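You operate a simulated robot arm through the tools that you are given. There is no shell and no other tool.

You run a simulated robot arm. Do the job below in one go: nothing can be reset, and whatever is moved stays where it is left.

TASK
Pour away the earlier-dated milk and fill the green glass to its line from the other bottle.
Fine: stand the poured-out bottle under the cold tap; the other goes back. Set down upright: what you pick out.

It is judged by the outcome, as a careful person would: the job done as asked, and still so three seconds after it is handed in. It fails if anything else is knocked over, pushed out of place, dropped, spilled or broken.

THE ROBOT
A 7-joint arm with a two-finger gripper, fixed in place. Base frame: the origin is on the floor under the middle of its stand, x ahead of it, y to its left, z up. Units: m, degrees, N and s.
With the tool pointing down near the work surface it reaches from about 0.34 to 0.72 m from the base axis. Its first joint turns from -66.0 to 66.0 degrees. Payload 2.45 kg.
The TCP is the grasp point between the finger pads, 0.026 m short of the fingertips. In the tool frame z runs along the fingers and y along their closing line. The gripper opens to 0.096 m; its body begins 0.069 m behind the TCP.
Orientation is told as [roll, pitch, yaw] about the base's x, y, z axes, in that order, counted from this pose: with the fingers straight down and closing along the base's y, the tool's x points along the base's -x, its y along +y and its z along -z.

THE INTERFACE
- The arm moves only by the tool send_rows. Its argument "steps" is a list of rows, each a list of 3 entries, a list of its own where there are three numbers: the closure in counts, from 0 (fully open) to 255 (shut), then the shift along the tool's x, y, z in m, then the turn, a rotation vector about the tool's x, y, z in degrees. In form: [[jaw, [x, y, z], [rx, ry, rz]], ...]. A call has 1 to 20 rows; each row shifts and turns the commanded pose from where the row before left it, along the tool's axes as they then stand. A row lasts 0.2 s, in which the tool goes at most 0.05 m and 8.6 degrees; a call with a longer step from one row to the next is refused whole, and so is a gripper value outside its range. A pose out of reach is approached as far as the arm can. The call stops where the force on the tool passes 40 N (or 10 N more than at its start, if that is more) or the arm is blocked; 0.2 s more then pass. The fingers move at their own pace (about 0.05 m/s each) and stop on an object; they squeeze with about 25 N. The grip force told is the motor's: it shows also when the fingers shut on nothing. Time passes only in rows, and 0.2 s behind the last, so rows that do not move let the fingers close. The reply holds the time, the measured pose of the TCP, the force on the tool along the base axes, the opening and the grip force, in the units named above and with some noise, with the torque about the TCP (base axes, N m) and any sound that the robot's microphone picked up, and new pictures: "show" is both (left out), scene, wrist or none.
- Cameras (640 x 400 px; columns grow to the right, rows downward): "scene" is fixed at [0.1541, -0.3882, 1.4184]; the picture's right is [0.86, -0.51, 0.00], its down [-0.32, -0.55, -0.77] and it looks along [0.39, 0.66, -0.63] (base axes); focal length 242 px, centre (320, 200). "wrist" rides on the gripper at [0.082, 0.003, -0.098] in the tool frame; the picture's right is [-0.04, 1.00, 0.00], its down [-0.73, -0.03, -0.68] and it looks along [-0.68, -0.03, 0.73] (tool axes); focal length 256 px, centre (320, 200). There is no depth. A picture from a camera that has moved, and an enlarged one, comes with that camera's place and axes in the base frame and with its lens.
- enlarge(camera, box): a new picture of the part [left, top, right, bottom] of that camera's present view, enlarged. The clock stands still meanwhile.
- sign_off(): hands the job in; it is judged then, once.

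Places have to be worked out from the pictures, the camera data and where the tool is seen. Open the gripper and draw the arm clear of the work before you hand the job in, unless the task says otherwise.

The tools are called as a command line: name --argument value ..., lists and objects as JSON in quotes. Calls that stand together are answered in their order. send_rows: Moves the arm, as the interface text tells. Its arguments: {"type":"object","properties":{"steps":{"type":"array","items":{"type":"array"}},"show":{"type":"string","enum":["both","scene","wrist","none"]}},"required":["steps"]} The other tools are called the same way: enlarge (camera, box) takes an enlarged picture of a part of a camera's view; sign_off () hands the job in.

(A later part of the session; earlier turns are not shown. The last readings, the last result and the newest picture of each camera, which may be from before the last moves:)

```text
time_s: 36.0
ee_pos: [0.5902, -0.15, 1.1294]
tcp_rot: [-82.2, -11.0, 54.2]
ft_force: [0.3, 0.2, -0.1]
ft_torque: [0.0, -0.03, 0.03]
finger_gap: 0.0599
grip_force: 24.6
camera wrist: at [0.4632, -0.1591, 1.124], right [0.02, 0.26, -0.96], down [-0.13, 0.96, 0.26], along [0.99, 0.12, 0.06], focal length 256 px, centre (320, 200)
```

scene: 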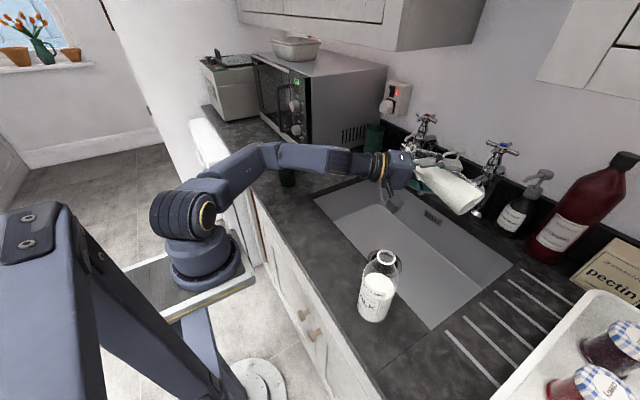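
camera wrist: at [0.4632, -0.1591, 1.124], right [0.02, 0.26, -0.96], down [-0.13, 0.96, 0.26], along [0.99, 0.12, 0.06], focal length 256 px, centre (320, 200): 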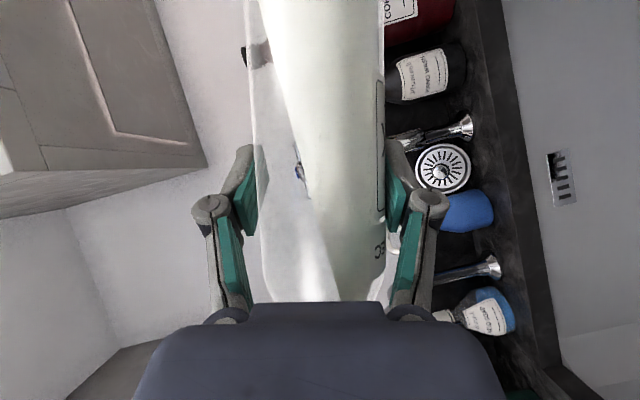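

The force stays near zero, and the elbow has swung down close to the glass, which I don't like. I reverse the last tilt to bring the elbow up and see what the force does.

send_rows --steps '[[255, [0, 0, 0], [-2.44, 0, 3.48]], [255, [0, 0, 0], [-2.44, 0, 3.48]], [255, [0, 0, 0], [-2.44, 0, 3.48]], [255, [0, 0, 0], [-2.44, 0, 3.48]], [255, [0, 0, 0], [-2.44, 0, 3.48]], [255, [0, 0, 0], [-2.44, 0, 3.48]], [255, [0, 0, 0], [0, 0, 0]]]'

enlarge --camera "scene" --box '[360, 110, 540, 240]'

```text
time_s: 37.6
ee_pos: [0.59, -0.1504, 1.1289]
tcp_rot: [-64.9, -31.1, 47.9]
ft_force: [-0.5, 0.0, 0.5]
ft_torque: [0.01, 0.01, 0.01]
finger_gap: 0.0599
grip_force: 24.9
camera wrist: at [0.4626, -0.1555, 1.1204], right [0.02, 0.66, -0.76], down [-0.13, 0.75, 0.65], along [0.99, 0.09, 0.11], focal length 256 px, centre (320, 200)
```

scene: 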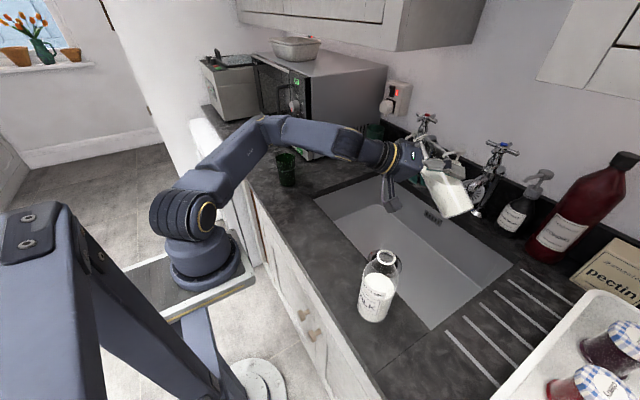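
wrist: 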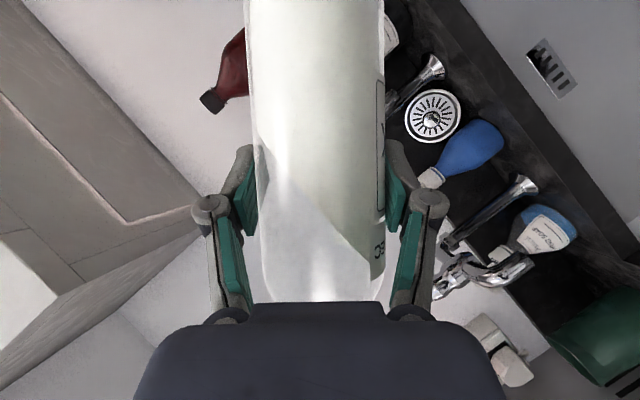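

```text
3.08 times, centred on (450, 175) of scene
camera zoom: at [0.1542, -0.3882, 1.4184], right [0.86, -0.51, 0.0], down [-0.32, -0.55, -0.77], along [0.39, 0.66, -0.63], focal length 746 px, centre (-80, 277)
```

zoom: 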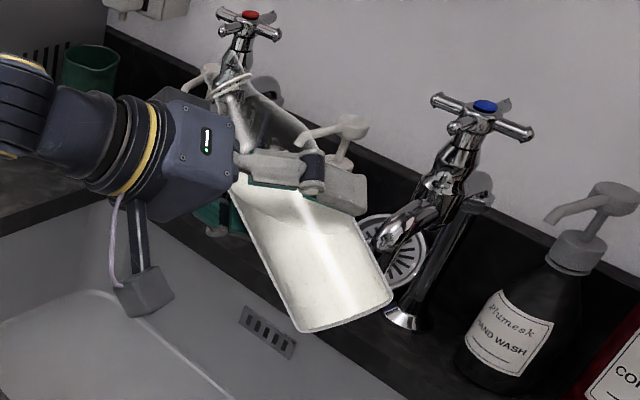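

The earlier jerk came from the elbow swinging down as I rolled sideways, and the bottle crept only a few mm in the grip. I bring it upright again the same way, then pour by tilting forward instead, which keeps the arm in one vertical plane.

send_rows --steps '[[255, [0, 0, 0], [-2.44, 0, 3.48]], [255, [0, 0, 0], [-2.44, 0, 3.48]], [255, [0, 0, 0], [-2.44, 0, 3.48]], [255, [0, 0, 0], [-2.44, 0, 3.48]], [255, [0, 0, 0], [-2.44, 0, 3.48]], [255, [0, 0, 0], [-2.44, 0, 3.48]]]'

```text
time_s: 39.0
ee_pos: [0.589, -0.1488, 1.1294]
tcp_rot: [-39.6, -47.7, 31.5]
ft_force: [0.4, 0.2, 0.1]
ft_torque: [0.0, -0.05, 0.0]
finger_gap: 0.0603
grip_force: 25.0
camera wrist: at [0.4627, -0.1507, 1.1183], right [0.02, 0.92, -0.4], down [-0.13, 0.4, 0.91], along [0.99, 0.03, 0.13], focal length 256 px, centre (320, 200)
```

scene: 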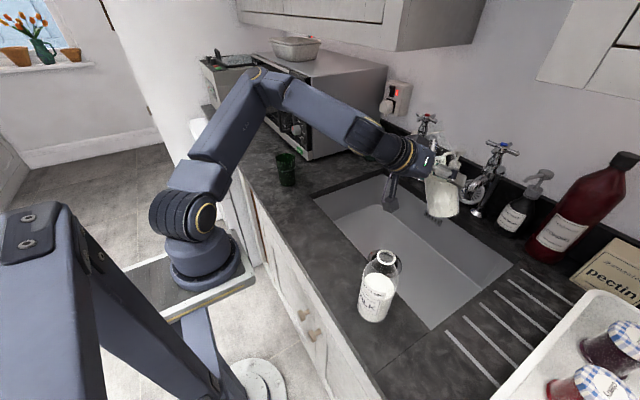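
wrist: 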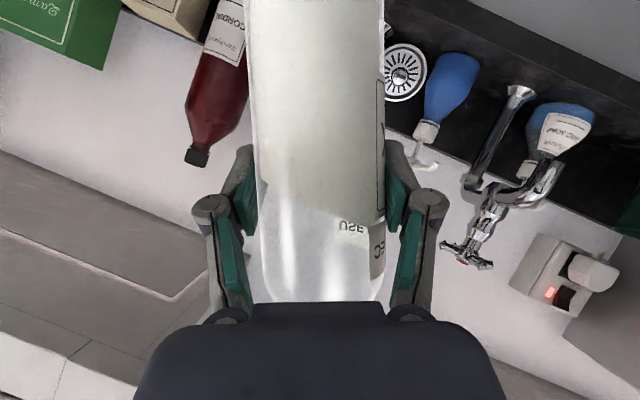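

The bottle still sits securely in the pads and the elbow is rising again. I finish bringing it upright.

send_rows --steps '[[255, [0, 0, 0], [-2.44, 0, 3.48]], [255, [0, 0, 0], [-2.44, 0, 3.48]], [255, [0, 0, 0], [-2.44, 0, 3.48]], [255, [0, 0, 0], [-2.44, 0, 3.48]], [255, [0, 0, 0], [-2.44, 0, 3.48]], [255, [0, 0, 0], [-2.44, 0, 3.48]], [255, [0, 0, 0], [0, 0, 0]]]'

enlarge --camera "scene" --box '[360, 110, 540, 240]'

```text
time_s: 40.6
ee_pos: [0.5901, -0.15, 1.129]
tcp_rot: [0.2, -55.0, -0.1]
ft_force: [-0.1, -0.5, -0.2]
ft_torque: [-0.01, 0.02, -0.01]
finger_gap: 0.06
grip_force: 24.2
camera wrist: at [0.4624, -0.1462, 1.1192], right [0.02, 1.0, 0.03], down [-0.14, -0.03, 0.99], along [0.99, -0.03, 0.13], focal length 256 px, centre (320, 200)
```

scene: 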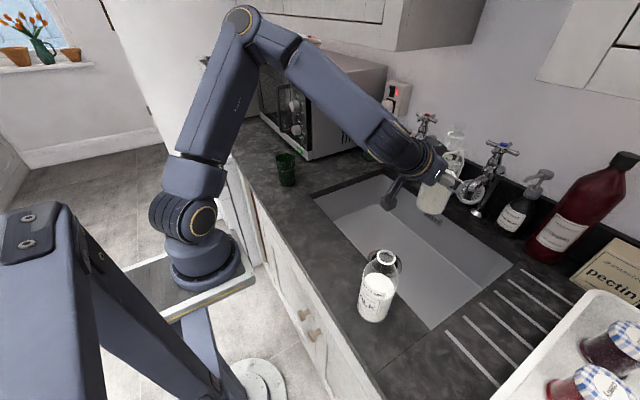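
wrist: 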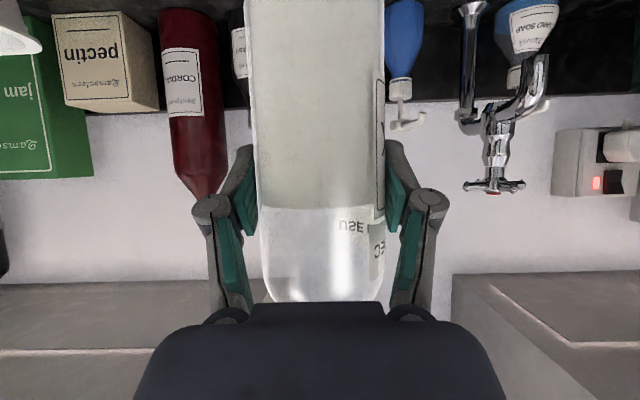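

```text
3.08 times, centred on (450, 175) of scene
camera zoom: at [0.1542, -0.3882, 1.4184], right [0.86, -0.51, 0.0], down [-0.32, -0.55, -0.77], along [0.39, 0.66, -0.63], focal length 746 px, centre (-80, 277)
```

zoom: 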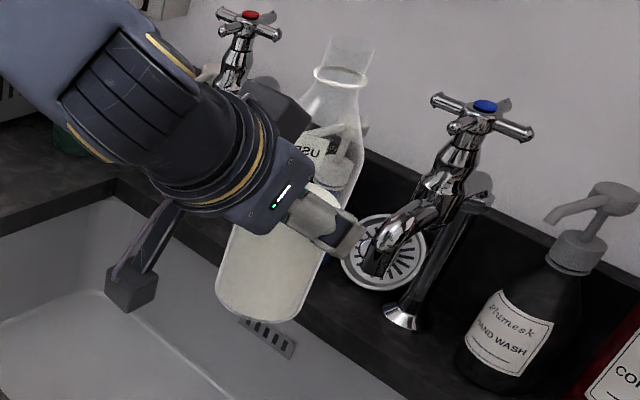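

The bottle is upright and still firmly held, so I treat the zero force reading as unreliable. I shift sideways over the drain line and start a forward tilt about the finger axis to about 42°.

send_rows --steps '[[255, [0, 0.0267, 0], [0, 0, 0]], [255, [0, 0.0267, 0], [0, 0, 0]], [255, [0, 0.0267, 0], [0, 0, 0]], [255, [0, 0, 0], [0, 5, 0]], [255, [0, 0, 0], [0, 5, 0]], [255, [0, 0, 0], [0, 5, 0]], [255, [0, 0, 0], [0, 5, 0]], [255, [0, 0, 0], [0, 5, 0]], [255, [0, 0, 0], [0, 5, 0]], [255, [0, 0, 0], [0, 5, 0]], [255, [0, 0, 0], [0, 5, 0]], [255, [0, 0, 0], [0, 2.5, 0]]]'

```text
time_s: 43.2
ee_pos: [0.5899, -0.0697, 1.1286]
tcp_rot: [0.1, -12.3, -0.1]
ft_force: [0.3, -0.5, 0.3]
ft_torque: [0.04, 0.0, -0.02]
finger_gap: 0.06
grip_force: 25.1
camera wrist: at [0.4885, -0.0664, 1.2077], right [0.04, 1.0, 0.01], down [0.57, -0.03, 0.82], along [0.82, -0.03, -0.57], focal length 256 px, centre (320, 200)
```

scene: 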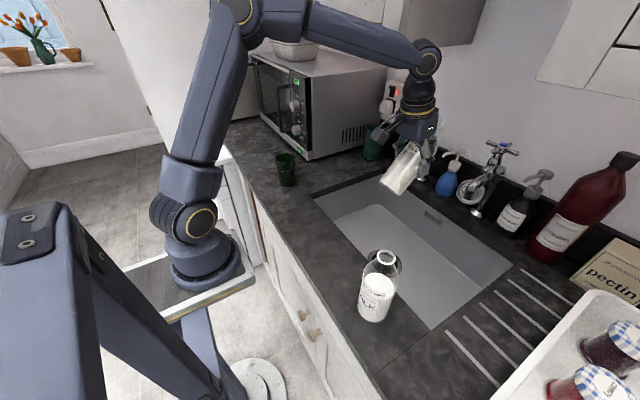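
wrist: 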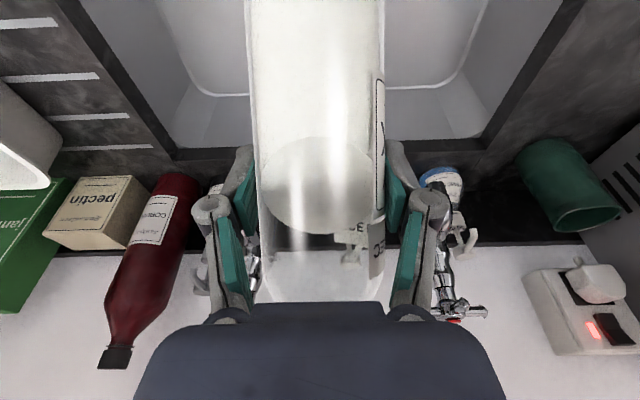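

The forward tilt works well with the elbow staying high. I pull back so the mouth will be over the drain, then tilt on to about 60°.

send_rows --steps '[[255, [0.0293, 0, -0.0065], [0, 0, 0]], [255, [0.0293, 0, -0.0065], [0, 0, 0]], [255, [0.0293, 0, -0.0065], [0, 0, 0]], [255, [0, 0, 0], [0, 4, 0]], [255, [0, 0, 0], [0, 4, 0]], [255, [0, 0, 0], [0, 4, 0]], [255, [0, 0, 0], [0, 4, 0]], [255, [0, 0, 0], [0, 0, 0]]]'

```text
time_s: 45.0
ee_pos: [0.4991, -0.0704, 1.1291]
tcp_rot: [-0.1, 3.6, 0.0]
ft_force: [-0.7, 0.5, -0.2]
ft_torque: [-0.01, -0.04, 0.0]
finger_gap: 0.06
grip_force: 25.4
camera wrist: at [0.4247, -0.0668, 1.2324], right [0.04, 1.0, 0.0], down [0.77, -0.03, 0.63], along [0.63, -0.03, -0.77], focal length 256 px, centre (320, 200)
```

scene: 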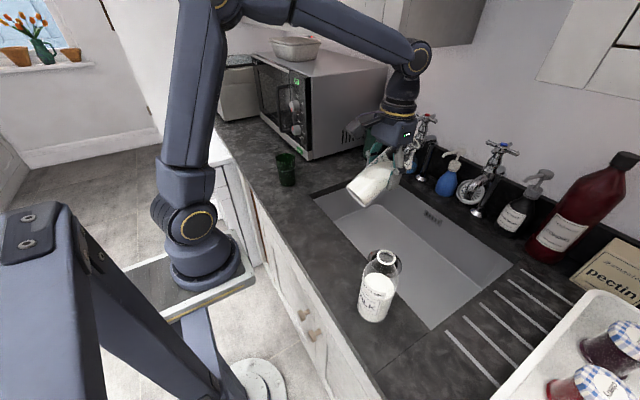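
wrist: 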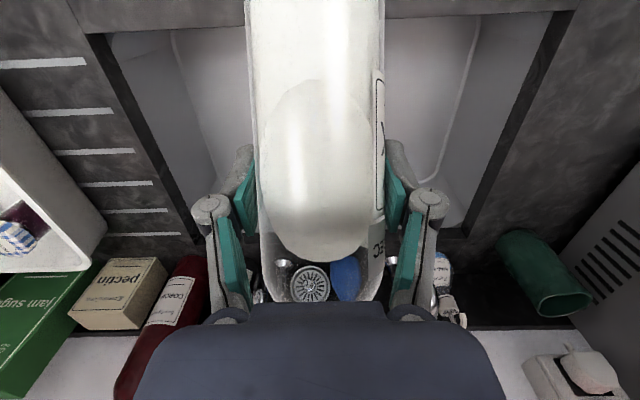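

All steady at about 59° with the mouth over the basin. I continue tilting gradually to start the flow.

send_rows --steps '[[255, [0, 0, 0], [0, 4, 0]], [255, [0, 0, 0], [0, 4, 0]], [255, [0, 0, 0], [0, 4, 0]], [255, [0, 0, 0], [0, 4, 0]], [255, [0, 0, 0], [0, 0, 0]]]'

enlarge --camera "scene" --box '[300, 100, 480, 260]'

```text
time_s: 46.2
ee_pos: [0.5013, -0.0698, 1.1284]
tcp_rot: [0.0, 19.7, 0.0]
ft_force: [0.2, 0.7, -0.1]
ft_torque: [-0.03, 0.01, -0.01]
finger_gap: 0.0599
grip_force: 25.3
camera wrist: at [0.4559, -0.0662, 1.2496], right [0.04, 1.0, -0.01], down [0.92, -0.03, 0.39], along [0.39, -0.03, -0.92], focal length 256 px, centre (320, 200)
```

scene: 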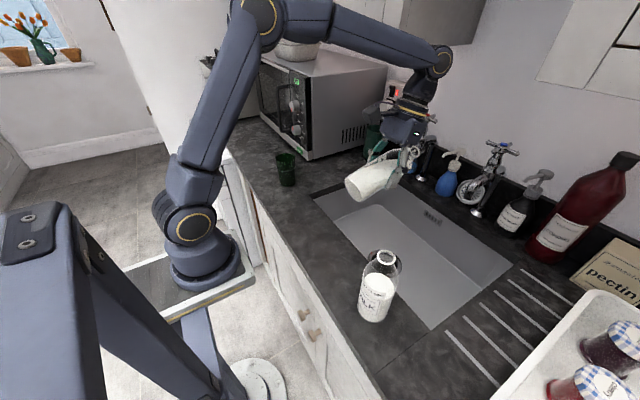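
wrist: 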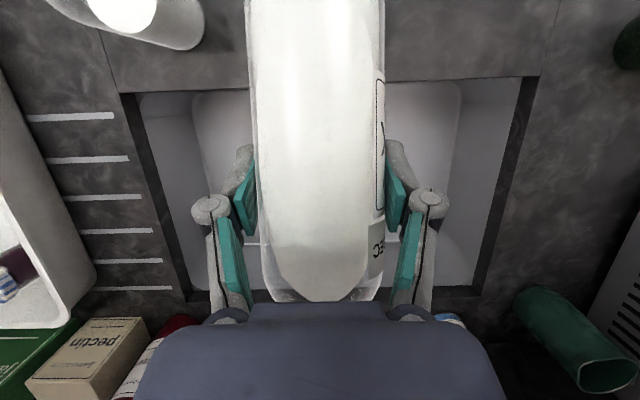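

```text
2.50 times, centred on (390, 180) of scene
camera zoom: at [0.1542, -0.3882, 1.4184], right [0.86, -0.51, 0.0], down [-0.32, -0.55, -0.77], along [0.39, 0.66, -0.63], focal length 606 px, centre (145, 250)
```

zoom: 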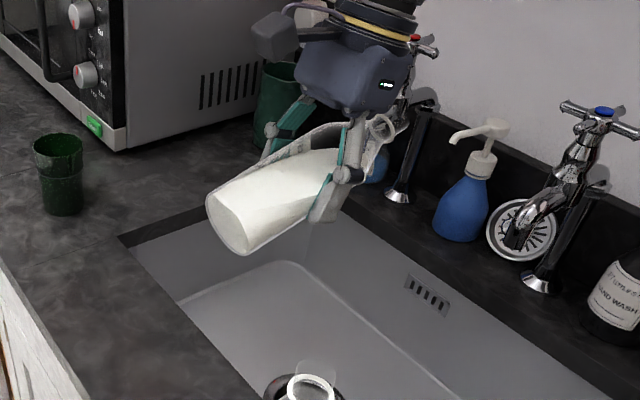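

At about 75° the milk has reached the shoulder. I continue a few degrees at a time and watch the mouth.

send_rows --steps '[[255, [0, 0, 0], [0, 3, 0]], [255, [0, 0, 0], [0, 3, 0]], [255, [0, 0, 0], [0, 3, 0]], [255, [0, 0, 0], [0, 0, 0]]]'

enlarge --camera "scene" --box '[300, 100, 480, 260]'

```text
time_s: 47.2
ee_pos: [0.5004, -0.0709, 1.13]
tcp_rot: [0.0, 28.5, 0.0]
ft_force: [0.6, -0.3, -0.1]
ft_torque: [0.02, -0.04, 0.0]
finger_gap: 0.0601
grip_force: 25.4
camera wrist: at [0.4751, -0.066, 1.2547], right [0.04, 1.0, -0.02], down [0.97, -0.03, 0.25], along [0.25, -0.03, -0.97], focal length 256 px, centre (320, 200)
```

scene: 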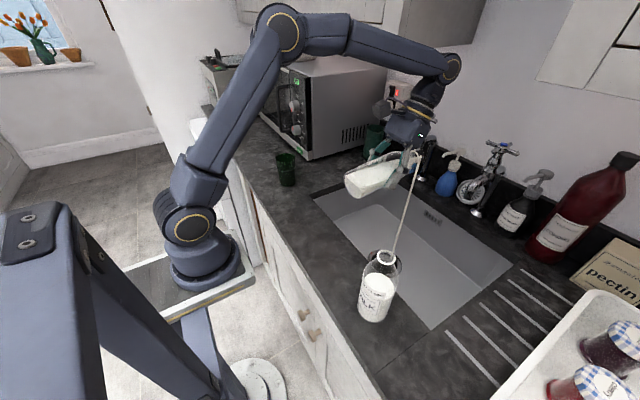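
wrist: 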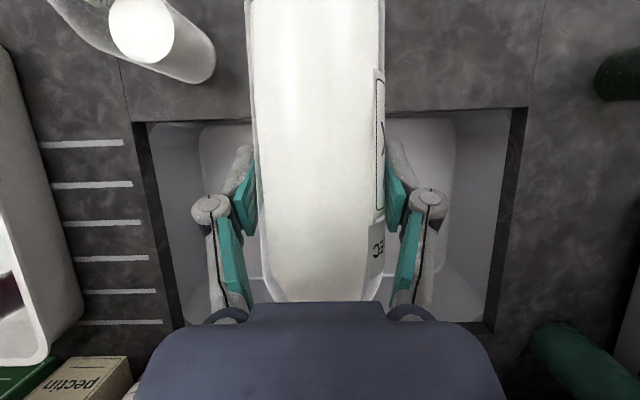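

```text
2.50 times, centred on (390, 180) of scene
camera zoom: at [0.1542, -0.3882, 1.4184], right [0.86, -0.51, 0.0], down [-0.32, -0.55, -0.77], along [0.39, 0.66, -0.63], focal length 606 px, centre (145, 250)
```

zoom: 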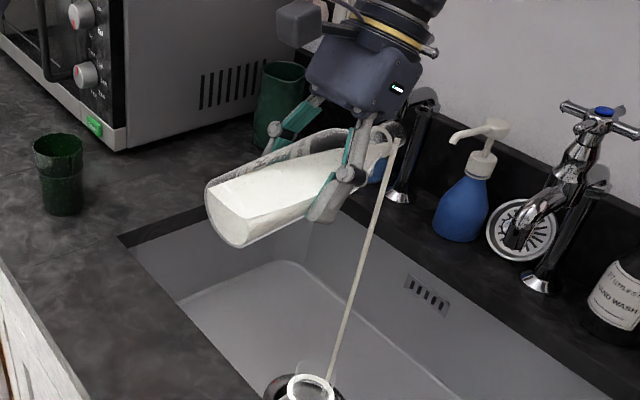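

Milk is now streaming into the sink right by the drain. I keep tilting slowly to empty the bottle.

send_rows --steps '[[255, [0, 0, 0], [0, 2, 0]], [255, [0, 0, 0], [0, 2, 0]], [255, [0, 0, 0], [0, 2, 0]], [255, [0, 0, 0], [0, 2, 0]], [255, [0, 0, 0], [0, 2, 0]], [255, [0, 0, 0], [0, 2, 0]], [255, [0, 0, 0], [0, 0, 0]], [255, [0, 0, 0], [0, 0, 0]]]'

enlarge --camera "scene" --box '[300, 100, 480, 260]'

```text
time_s: 49.0
ee_pos: [0.4988, -0.0691, 1.1287]
tcp_rot: [0.0, 40.6, 0.0]
ft_force: [0.5, -0.6, -0.6]
ft_torque: [-0.01, 0.02, 0.04]
finger_gap: 0.0602
grip_force: 24.8
camera wrist: at [0.5016, -0.0665, 1.2569], right [0.03, 1.0, -0.03], down [1.0, -0.03, 0.04], along [0.04, -0.03, -1.0], focal length 256 px, centre (320, 200)
```

scene: 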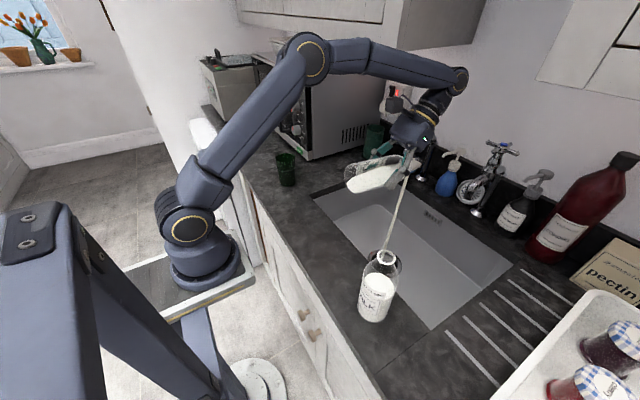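
wrist: 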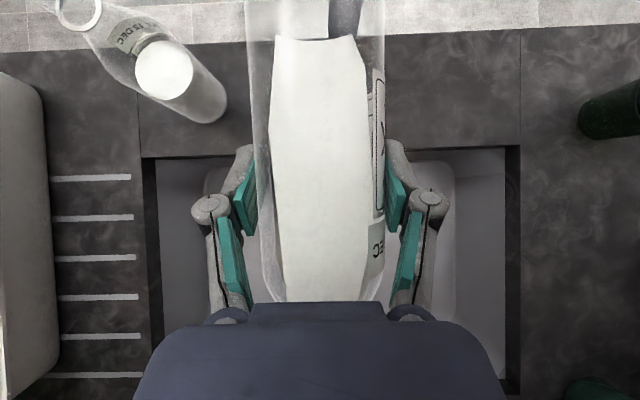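

```text
2.50 times, centred on (390, 180) of scene
camera zoom: at [0.1542, -0.3882, 1.4184], right [0.86, -0.51, 0.0], down [-0.32, -0.55, -0.77], along [0.39, 0.66, -0.63], focal length 606 px, centre (145, 250)
```

zoom: 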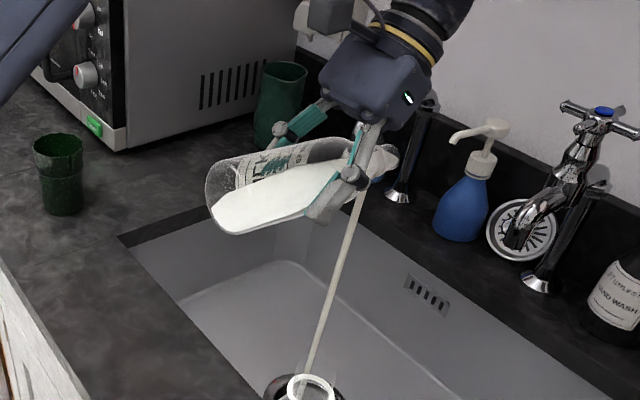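

The pour is clean and the bottle is about half empty. I tilt further while milk keeps running into the drain area.

send_rows --steps '[[255, [0, 0, 0], [0, 2, 0]], [255, [0, 0, 0], [0, 2, 0]], [255, [0, 0, 0], [0, 2, 0]], [255, [0, 0, 0], [0, 2, 0]], [255, [0, 0, 0], [0, 2, 0]], [255, [0, 0, 0], [0, 0, 0]], [255, [0, 0, 0], [0, 0, 0]], [255, [0, 0, 0], [0, 0, 0]], [255, [0, 0, 0], [0, 0, 0]]]'

enlarge --camera "scene" --box '[300, 100, 480, 260]'

```text
time_s: 51.0
ee_pos: [0.5002, -0.0709, 1.1302]
tcp_rot: [0.0, 40.5, 0.0]
ft_force: [0.1, -0.1, 0.9]
ft_torque: [-0.01, -0.03, 0.01]
finger_gap: 0.0601
grip_force: 25.1
out of reach, approached as far as the arm can: row 2, 4
camera wrist: at [0.5016, -0.0665, 1.257], right [0.03, 1.0, -0.03], down [1.0, -0.03, 0.04], along [0.04, -0.03, -1.0], focal length 256 px, centre (320, 200)
```

scene: 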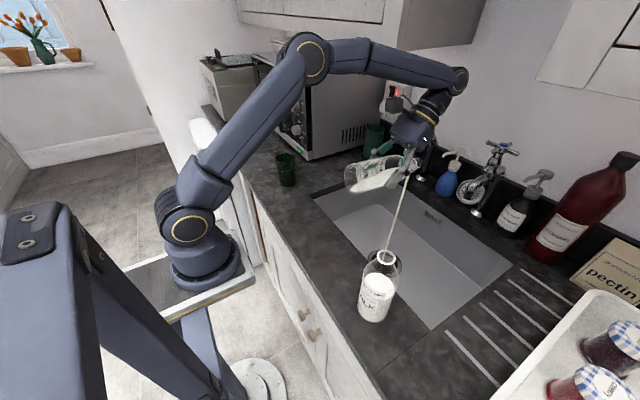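
wrist: 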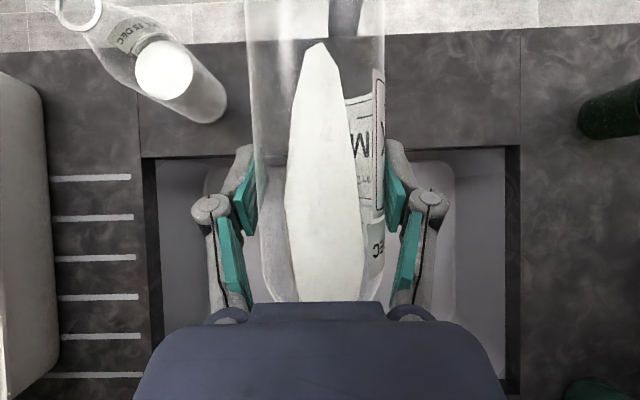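

```text
2.50 times, centred on (390, 180) of scene
camera zoom: at [0.1542, -0.3882, 1.4184], right [0.86, -0.51, 0.0], down [-0.32, -0.55, -0.77], along [0.39, 0.66, -0.63], focal length 606 px, centre (145, 250)
```

zoom: 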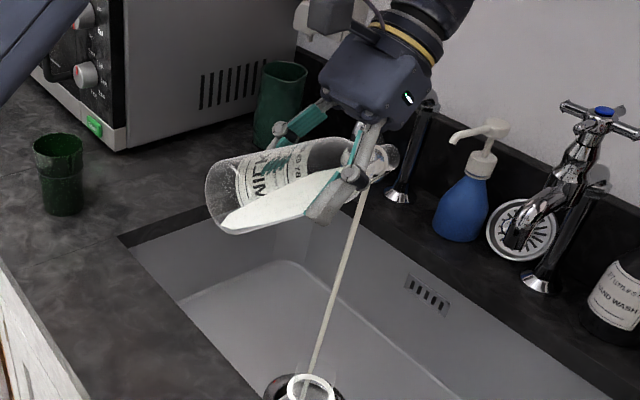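

Pitch tops out near 40° at this spot and the bottle keeps draining. I bring it a bit closer and lower, with the mouth still well inside the basin, so the wrist can tip further.

send_rows --steps '[[255, [0.0071, 0, 0.0225], [0, 0, 0]], [255, [0.0071, 0, 0.0225], [0, 0, 0]], [255, [0.0071, 0, 0.0225], [0, 0, 0]], [255, [0.0071, 0, 0.0225], [0, 0, 0]], [255, [0, 0, 0], [0, 2, 0]], [255, [0, 0, 0], [0, 2, 0]], [255, [0, 0, 0], [0, 2, 0]], [255, [0, 0, 0], [0, 2, 0]], [255, [0, 0, 0], [0, 0, 0]]]'

enlarge --camera "scene" --box '[300, 100, 480, 260]'

```text
time_s: 53.0
ee_pos: [0.4172, -0.0704, 1.082]
tcp_rot: [0.0, 50.5, 0.1]
ft_force: [-0.9, 0.4, -0.2]
ft_torque: [0.01, -0.01, 0.0]
finger_gap: 0.0599
grip_force: 24.4
camera wrist: at [0.4415, -0.066, 1.2079], right [0.03, 1.0, -0.03], down [0.99, -0.03, -0.13], along [-0.14, -0.03, -0.99], focal length 256 px, centre (320, 200)
```

scene: 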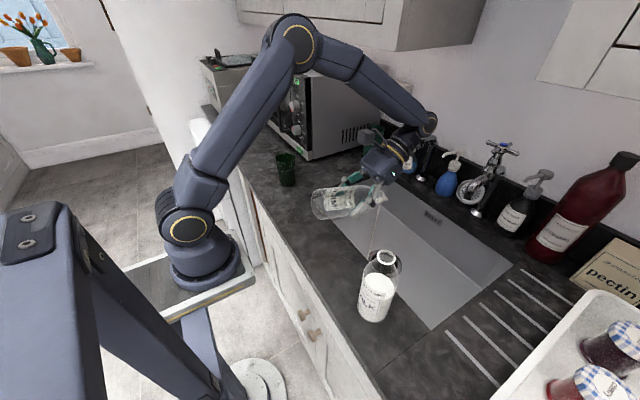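
wrist: 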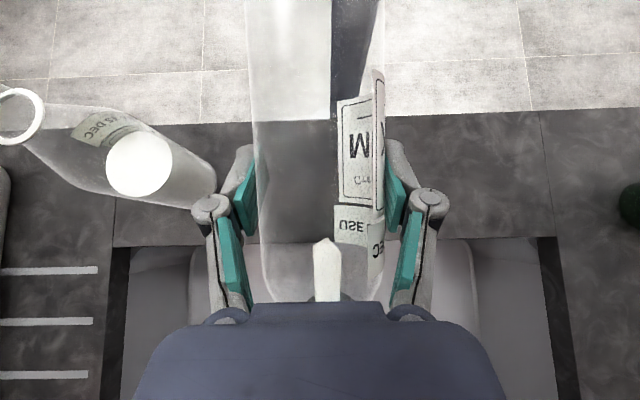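

```text
2.50 times, centred on (390, 180) of scene
camera zoom: at [0.1542, -0.3882, 1.4184], right [0.86, -0.51, 0.0], down [-0.32, -0.55, -0.77], along [0.39, 0.66, -0.63], focal length 606 px, centre (145, 250)
```

zoom: 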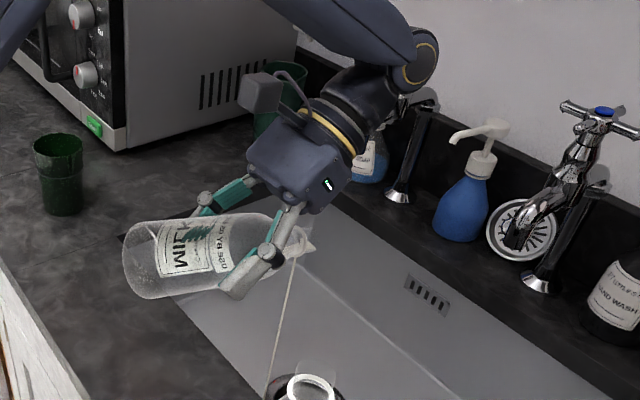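

Nearly empty, with only a trickle left in the neck. I tilt a few degrees more and let it drip out.

send_rows --steps '[[255, [0, 0, 0], [0, 2, 0]], [255, [0, 0, 0], [0, 2, 0]], [255, [0, 0, 0], [0, 2, 0]], [255, [0, 0, 0], [0, 0, 0]], [255, [0, 0, 0], [0, 0, 0]], [255, [0, 0, 0], [0, 0, 0]], [255, [0, 0, 0], [0, 0, 0]], [255, [0, 0, 0], [0, 0, 0]], [255, [0, 0, 0], [0, 0, 0]], [255, [0, 0, 0], [0, 0, 0]]]'

enlarge --camera "scene" --box '[300, 100, 480, 260]'

```text
time_s: 55.2
ee_pos: [0.417, -0.0695, 1.0819]
tcp_rot: [0.1, 56.4, -0.1]
ft_force: [-0.3, -0.8, 0.9]
ft_torque: [0.0, -0.04, 0.02]
finger_gap: 0.0604
grip_force: 25.0
camera wrist: at [0.455, -0.066, 1.2048], right [0.02, 1.0, -0.03], down [0.97, -0.03, -0.24], along [-0.24, -0.03, -0.97], focal length 256 px, centre (320, 200)
```

scene: 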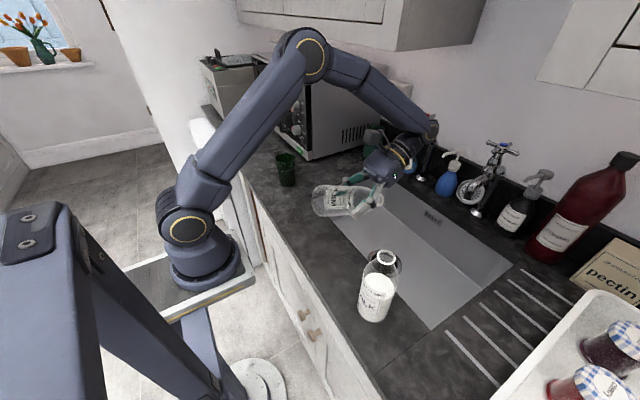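
wrist: 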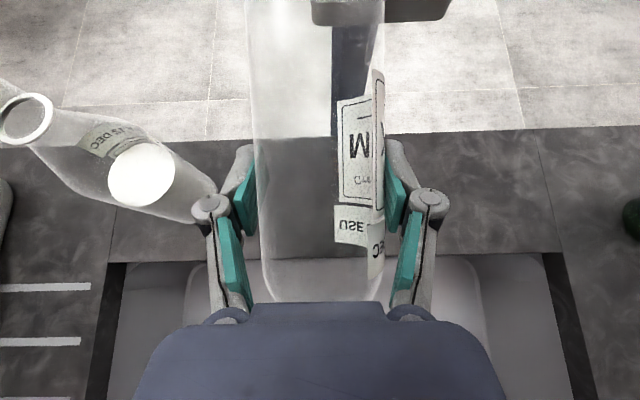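

```text
2.50 times, centred on (390, 180) of scene
camera zoom: at [0.1542, -0.3882, 1.4184], right [0.86, -0.51, 0.0], down [-0.32, -0.55, -0.77], along [0.39, 0.66, -0.63], focal length 606 px, centre (145, 250)
```

zoom: 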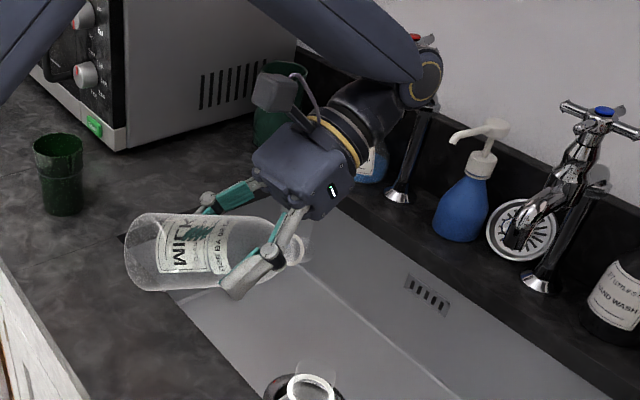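

The bottle looks empty. I bring it upright again while moving out over the sink.

send_rows --steps '[[255, [0, 0, 0], [0, -8.5, 0]], [255, [0, 0, 0], [0, -8.5, 0]], [255, [0, 0, 0], [0, -8.5, 0]], [255, [0, 0, 0], [0, -8.5, 0]], [255, [0, 0, 0], [0, -8.5, 0]], [255, [0, 0, 0], [0, -8.5, 0]], [255, [-0.0282, 0, -0.0202], [0, 0, 0]], [255, [-0.0282, 0, -0.0202], [0, 0, 0]], [255, [-0.0282, 0, -0.0202], [0, 0, 0]], [255, [-0.0282, 0, -0.0202], [0, 0, 0]], [255, [0, 0, 0], [0, -8, 0]], [255, [0, 0, 0], [0, -8, 0]], [255, [0, 0, 0], [0, -8, 0]], [255, [0, 0, 0], [0, -8, 0]], [255, [0, 0, 0], [0, -8, 0]], [255, [0, 0, 0], [0, -8, 0]], [255, [0, 0, 0], [0, -8, 0]], [255, [0, 0, 0], [0, -4.4, 0]]]'

enlarge --camera "scene" --box '[360, 80, 540, 240]'

```text
time_s: 59.0
ee_pos: [0.5385, -0.0663, 1.151]
tcp_rot: [0.9, -52.3, 0.1]
ft_force: [0.2, 0.2, -7.1]
ft_torque: [-0.03, 0.0, -0.02]
finger_gap: 0.06
grip_force: 25.0
out of reach, approached as far as the arm can: row 18
camera wrist: at [0.4104, -0.0648, 1.1471], right [0.01, 1.0, 0.04], down [-0.09, -0.04, 1.0], along [1.0, -0.02, 0.09], focal length 256 px, centre (320, 200)
```

scene: 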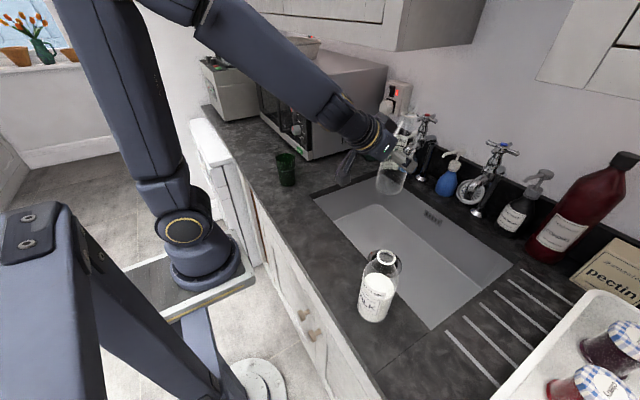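
wrist: 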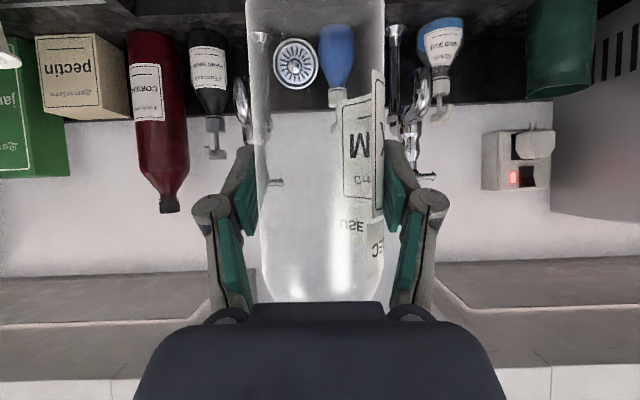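

```text
2.50 times, centred on (450, 160) of scene
camera zoom: at [0.1542, -0.3882, 1.4184], right [0.86, -0.51, 0.0], down [-0.32, -0.55, -0.77], along [0.39, 0.66, -0.63], focal length 606 px, centre (-5, 300)
```

zoom: 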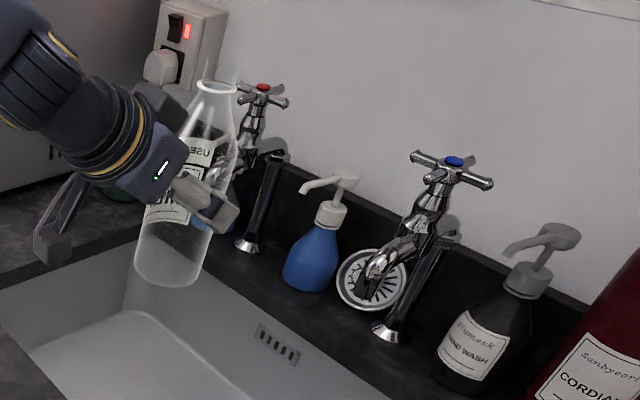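

The bottle is empty and upright in the grip. I move it forward over the sink in front of the cold tap and turn the hand slightly to keep the forearm away from the other bottle.

send_rows --steps '[[255, [-0.0133, -0.0238, 0.0267], [0, 0, 0]], [255, [-0.0133, -0.0238, 0.0267], [0, 0, 0]], [255, [-0.0133, -0.0238, 0.0267], [0, 0, 0]], [255, [-0.0106, -0.0238, 0.0214], [0, 0, 0]], [255, [0, 0, 0], [6.14, 0, 4.31]], [255, [0, 0, 0], [6.14, 0, 4.31]], [255, [0, 0, 0], [0, 0, 0]]]'

enlarge --camera "scene" --box '[360, 80, 540, 240]'

enlarge --camera "wrist" --box '[180, 0, 480, 180]'

```text
time_s: 60.6
ee_pos: [0.65, -0.1618, 1.1337]
tcp_rot: [0.0, -54.9, -15.1]
ft_force: [0.5, 0.1, -6.8]
ft_torque: [0.0, 0.02, 0.03]
finger_gap: 0.0598
grip_force: 25.1
camera wrist: at [0.5279, -0.125, 1.1239], right [0.28, 0.96, 0.03], down [-0.14, 0.01, 0.99], along [0.95, -0.28, 0.13], focal length 256 px, centre (320, 200)
```

scene: 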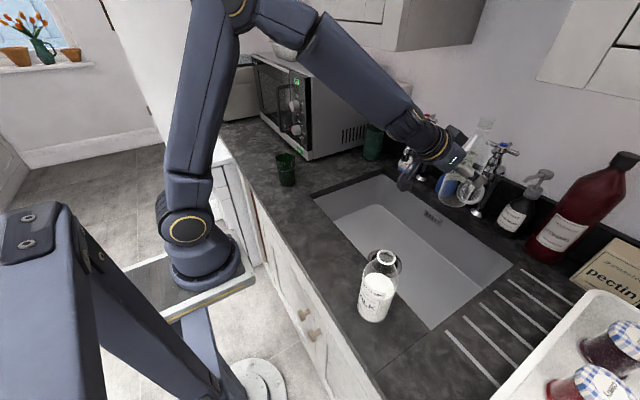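
wrist: 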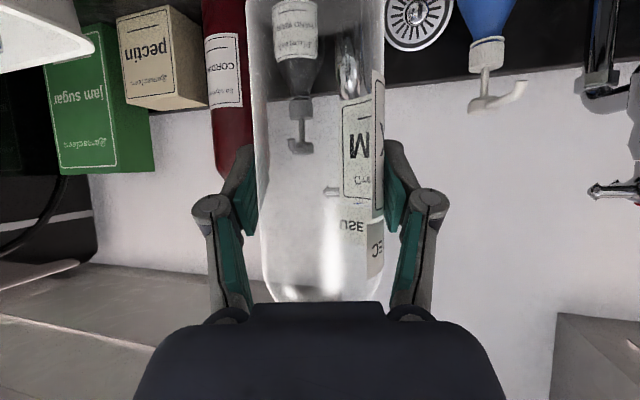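

```text
2.50 times, centred on (450, 160) of scene
camera zoom: at [0.1542, -0.3882, 1.4184], right [0.86, -0.51, 0.0], down [-0.32, -0.55, -0.77], along [0.39, 0.66, -0.63], focal length 606 px, centre (-5, 300)
```

zoom: 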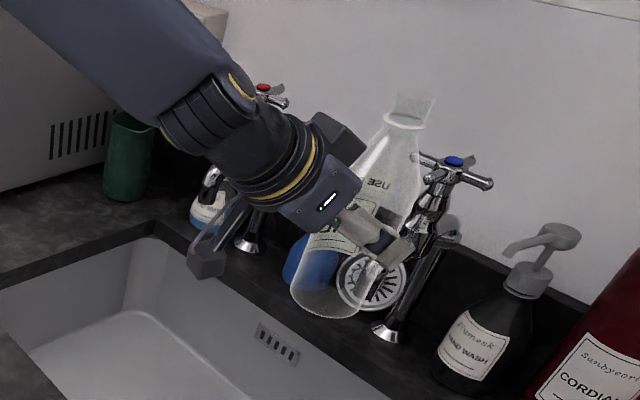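

```text
2.13 times, centred on (330, 90) of wrist
camera zoom: at [0.5279, -0.125, 1.1239], right [0.28, 0.96, 0.03], down [-0.14, 0.01, 0.99], along [0.95, -0.28, 0.13], focal length 546 px, centre (299, 435)
```

zoom: 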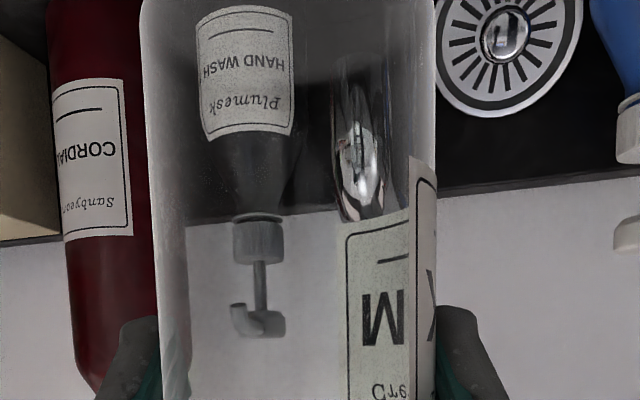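

The empty bottle is within about 2° of vertical, leaning slightly back. I correct that by 2° and lower it into the basin in front of the spout, half-way first.

send_rows --steps '[[255, [0, 0, 0], [0, 2, 0]], [255, [0.0264, 0, 0.0199], [0, 0, 0]], [255, [0.0264, 0, 0.0199], [0, 0, 0]], [255, [0.0264, 0, 0.0199], [0, 0, 0]], [255, [0.0264, 0, 0.0199], [0, 0, 0]], [255, [0.0264, 0, 0.0199], [0, 0, 0]]]'

enlarge --camera "scene" --box '[360, 80, 540, 240]'

```text
time_s: 62.0
ee_pos: [0.6502, -0.1594, 0.9699]
tcp_rot: [-0.1, -53.0, -15.0]
ft_force: [0.5, -0.5, -6.9]
ft_torque: [-0.01, 0.0, -0.02]
finger_gap: 0.0599
grip_force: 25.3
camera wrist: at [0.5282, -0.1248, 0.9637], right [0.28, 0.96, 0.03], down [-0.1, 0.0, 0.99], along [0.95, -0.28, 0.1], focal length 256 px, centre (320, 200)
```

scene: 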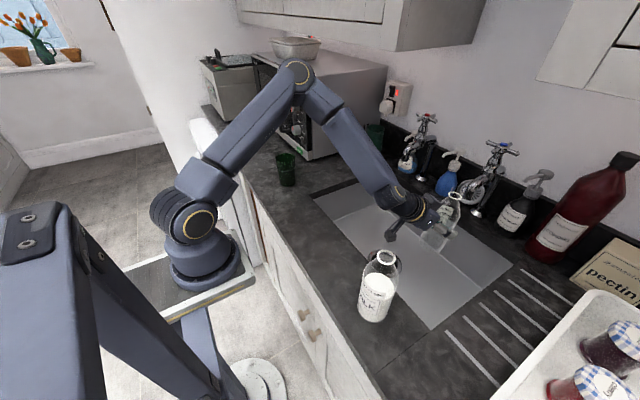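
wrist: 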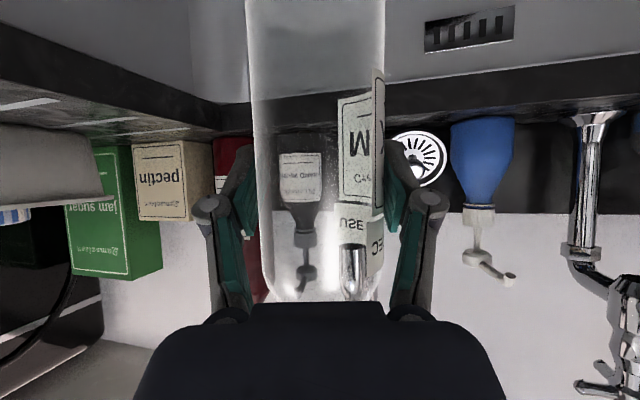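

```text
2.50 times, centred on (450, 160) of scene
camera zoom: at [0.1542, -0.3882, 1.4184], right [0.86, -0.51, 0.0], down [-0.32, -0.55, -0.77], along [0.39, 0.66, -0.63], focal length 606 px, centre (-5, 300)
```

zoom: 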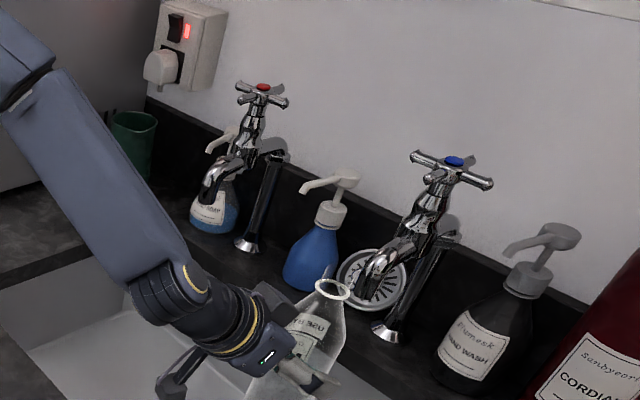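

Both views now fix the cold outlet at about (0.741, -0.161, 1.024). I lower further so the bottle top passes beneath the spout.

send_rows --steps '[[255, [0.025, 0, 0.0188], [0, 0, 0]], [255, [0.025, 0, 0.0188], [0, 0, 0]], [255, [0.025, 0, 0.0188], [0, 0, 0]], [255, [0.0216, 0, 0.0163], [0, 0, 0]], [255, [0, 0, 0], [0, 0, 0]]]'

enlarge --camera "scene" --box '[360, 100, 540, 280]'

```text
time_s: 63.2
ee_pos: [0.6507, -0.1617, 0.8464]
tcp_rot: [0.0, -52.9, -15.0]
ft_force: [-0.1, 0.1, -6.6]
ft_torque: [-0.02, 0.01, 0.01]
finger_gap: 0.0599
grip_force: 24.9
camera wrist: at [0.5279, -0.1254, 0.8415], right [0.28, 0.96, 0.03], down [-0.1, 0.0, 0.99], along [0.95, -0.28, 0.1], focal length 256 px, centre (320, 200)
```

scene: 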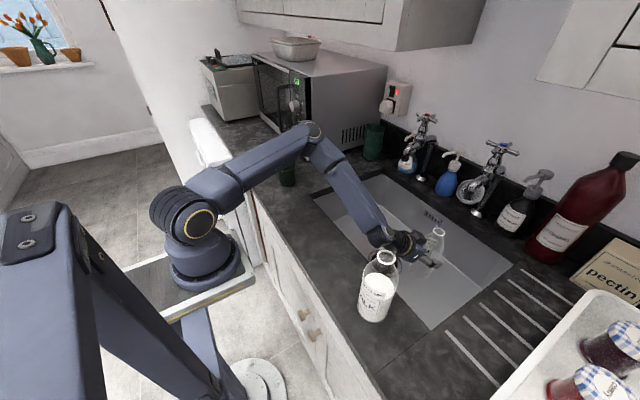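
wrist: 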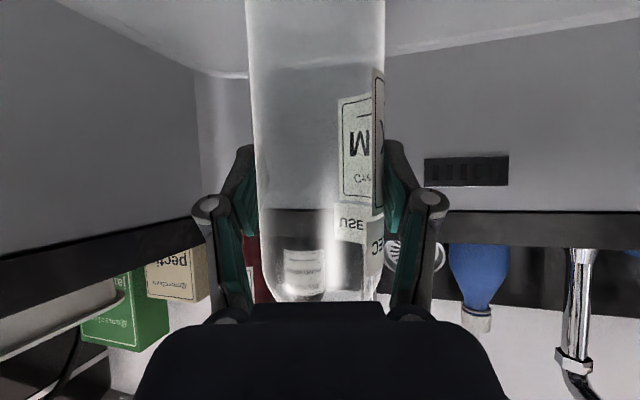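

```text
2.22 times, centred on (450, 190) of scene
camera zoom: at [0.1542, -0.3882, 1.4184], right [0.86, -0.51, 0.0], down [-0.32, -0.55, -0.77], along [0.39, 0.66, -0.63], focal length 539 px, centre (31, 222)
```

zoom: 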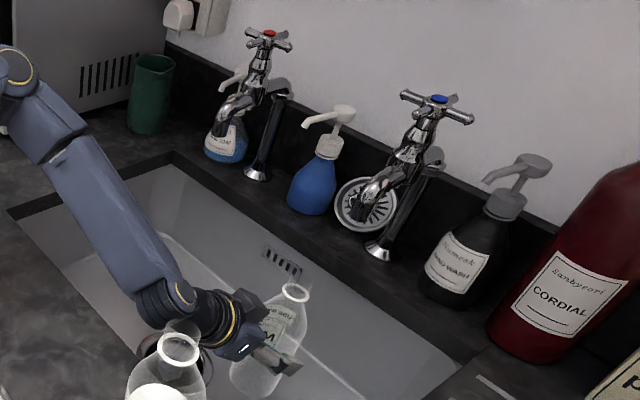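

The bottle is low enough to pass under the spout and the arm is clear of the other bottle. I slide it forward until its axis is under the outlet.

send_rows --steps '[[255, [-0.0117, 0.0057, 0.0155], [0, 0, 0]], [255, [-0.0117, 0.0057, 0.0155], [0, 0, 0]], [255, [-0.0117, 0.0057, 0.0155], [0, 0, 0]], [255, [-0.0117, 0.0057, 0.0155], [0, 0, 0]], [255, [0, 0, 0], [0, 0, 0]]]'

enlarge --camera "scene" --box '[380, 110, 540, 270]'

```text
time_s: 64.4
ee_pos: [0.73, -0.1591, 0.8477]
tcp_rot: [-0.1, -52.9, -15.0]
ft_force: [-1.2, 0.5, -5.8]
ft_torque: [0.02, 0.02, 0.0]
finger_gap: 0.0599
grip_force: 24.9
camera wrist: at [0.6084, -0.1226, 0.8424], right [0.28, 0.96, 0.03], down [-0.1, 0.0, 0.99], along [0.95, -0.28, 0.1], focal length 256 px, centre (320, 200)
```

scene: 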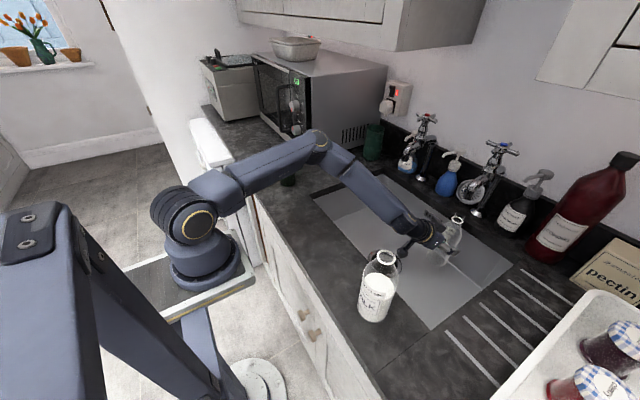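
wrist: 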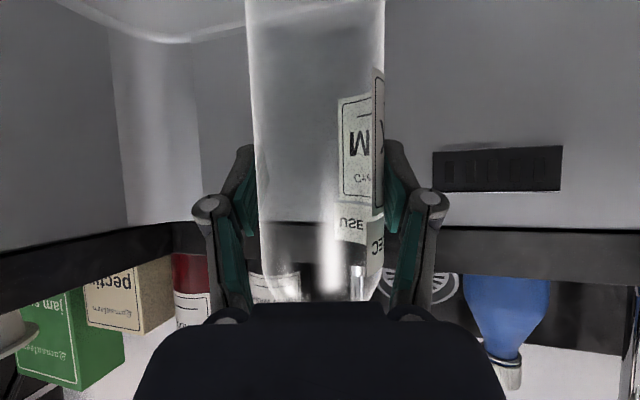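

```text
2.50 times, centred on (460, 190) of scene
camera zoom: at [0.1542, -0.3882, 1.4184], right [0.86, -0.51, 0.0], down [-0.32, -0.55, -0.77], along [0.39, 0.66, -0.63], focal length 606 px, centre (-30, 225)
```

zoom: 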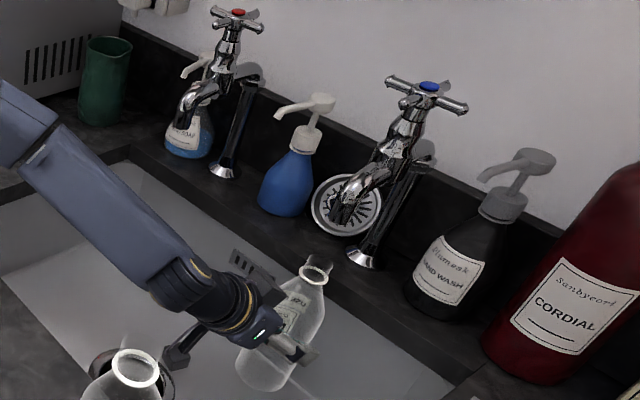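

The bottle is under the outlet and upright, a couple of centimetres above the sink floor. I lower in small steps and watch the force for touchdown.

send_rows --steps '[[255, [0.004, 0, 0.003], [0, 0, 0]], [255, [0.004, 0, 0.003], [0, 0, 0]], [255, [0.004, 0, 0.003], [0, 0, 0]], [255, [0.004, 0, 0.003], [0, 0, 0]]]' --show "wrist"

```text
time_s: 65.4
ee_pos: [0.7298, -0.1588, 0.8287]
tcp_rot: [-0.1, -52.8, -15.0]
ft_force: [0.0, -0.3, -6.7]
ft_torque: [-0.04, -0.01, -0.04]
finger_gap: 0.0601
grip_force: 25.0
camera wrist: at [0.6083, -0.123, 0.8229], right [0.28, 0.96, 0.03], down [-0.1, 0.0, 0.99], along [0.95, -0.28, 0.1], focal length 256 px, centre (320, 200)
```

wrist: 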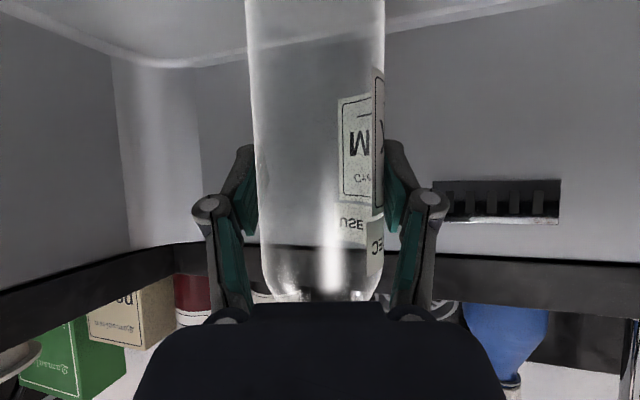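

No contact yet, so I continue down in 3 mm steps.

send_rows --steps '[[255, [0.0024, 0, 0.0018], [0, 0, 0]], [255, [0.0024, 0, 0.0018], [0, 0, 0]], [255, [0.0024, 0, 0.0018], [0, 0, 0]]]' --show "none"

send_rows --steps '[[255, [0.0024, 0, 0.0018], [0, 0, 0]]]' --show "scene"

```text
time_s: 66.2
ee_pos: [0.7295, -0.1597, 0.819]
tcp_rot: [-0.1, -52.9, -15.0]
ft_force: [0.3, -0.5, -6.6]
ft_torque: [-0.01, 0.0, -0.02]
finger_gap: 0.0601
grip_force: 25.4
```

```text
time_s: 66.6
ee_pos: [0.7309, -0.1596, 0.8166]
tcp_rot: [0.0, -52.8, -15.0]
ft_force: [-0.9, 0.3, -6.3]
ft_torque: [-0.01, 0.04, 0.0]
finger_gap: 0.06
grip_force: 25.2
```

scene: 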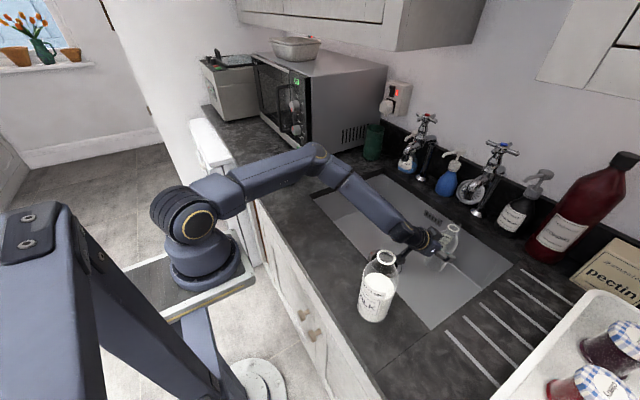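

Still hanging freely at -6.5 N. I continue to lower in small steps.

send_rows --steps '[[255, [0.0024, 0, 0.0018], [0, 0, 0]], [255, [0.0024, 0, 0.0018], [0, 0, 0]]]' --show "none"

send_rows --steps '[[255, [0.0024, 0, 0.0018], [0, 0, 0]]]' --show "wrist"

```text
time_s: 67.2
ee_pos: [0.7303, -0.1593, 0.8107]
tcp_rot: [0.0, -52.9, -15.0]
ft_force: [0.3, -0.6, -5.8]
ft_torque: [-0.02, -0.01, -0.02]
finger_gap: 0.0601
grip_force: 24.6
```

```text
time_s: 67.6
ee_pos: [0.7327, -0.1598, 0.8113]
tcp_rot: [-0.1, -53.2, -15.0]
ft_force: [-3.7, -0.2, 10.1]
ft_torque: [-0.18, 0.02, 0.0]
finger_gap: 0.0598
grip_force: 24.8
camera wrist: at [0.6092, -0.1233, 0.8045], right [0.28, 0.96, 0.03], down [-0.11, 0.0, 0.99], along [0.95, -0.28, 0.1], focal length 256 px, centre (320, 200)
```

wrist: 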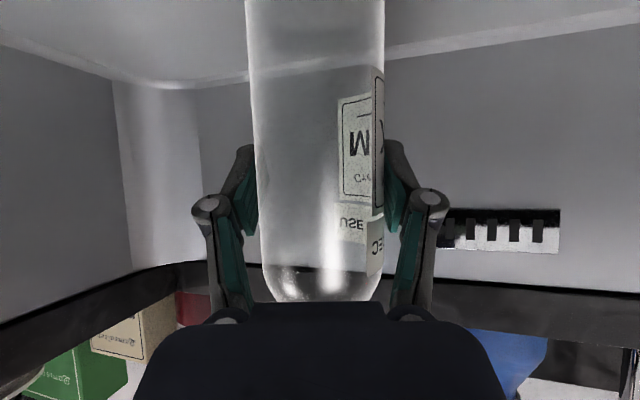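

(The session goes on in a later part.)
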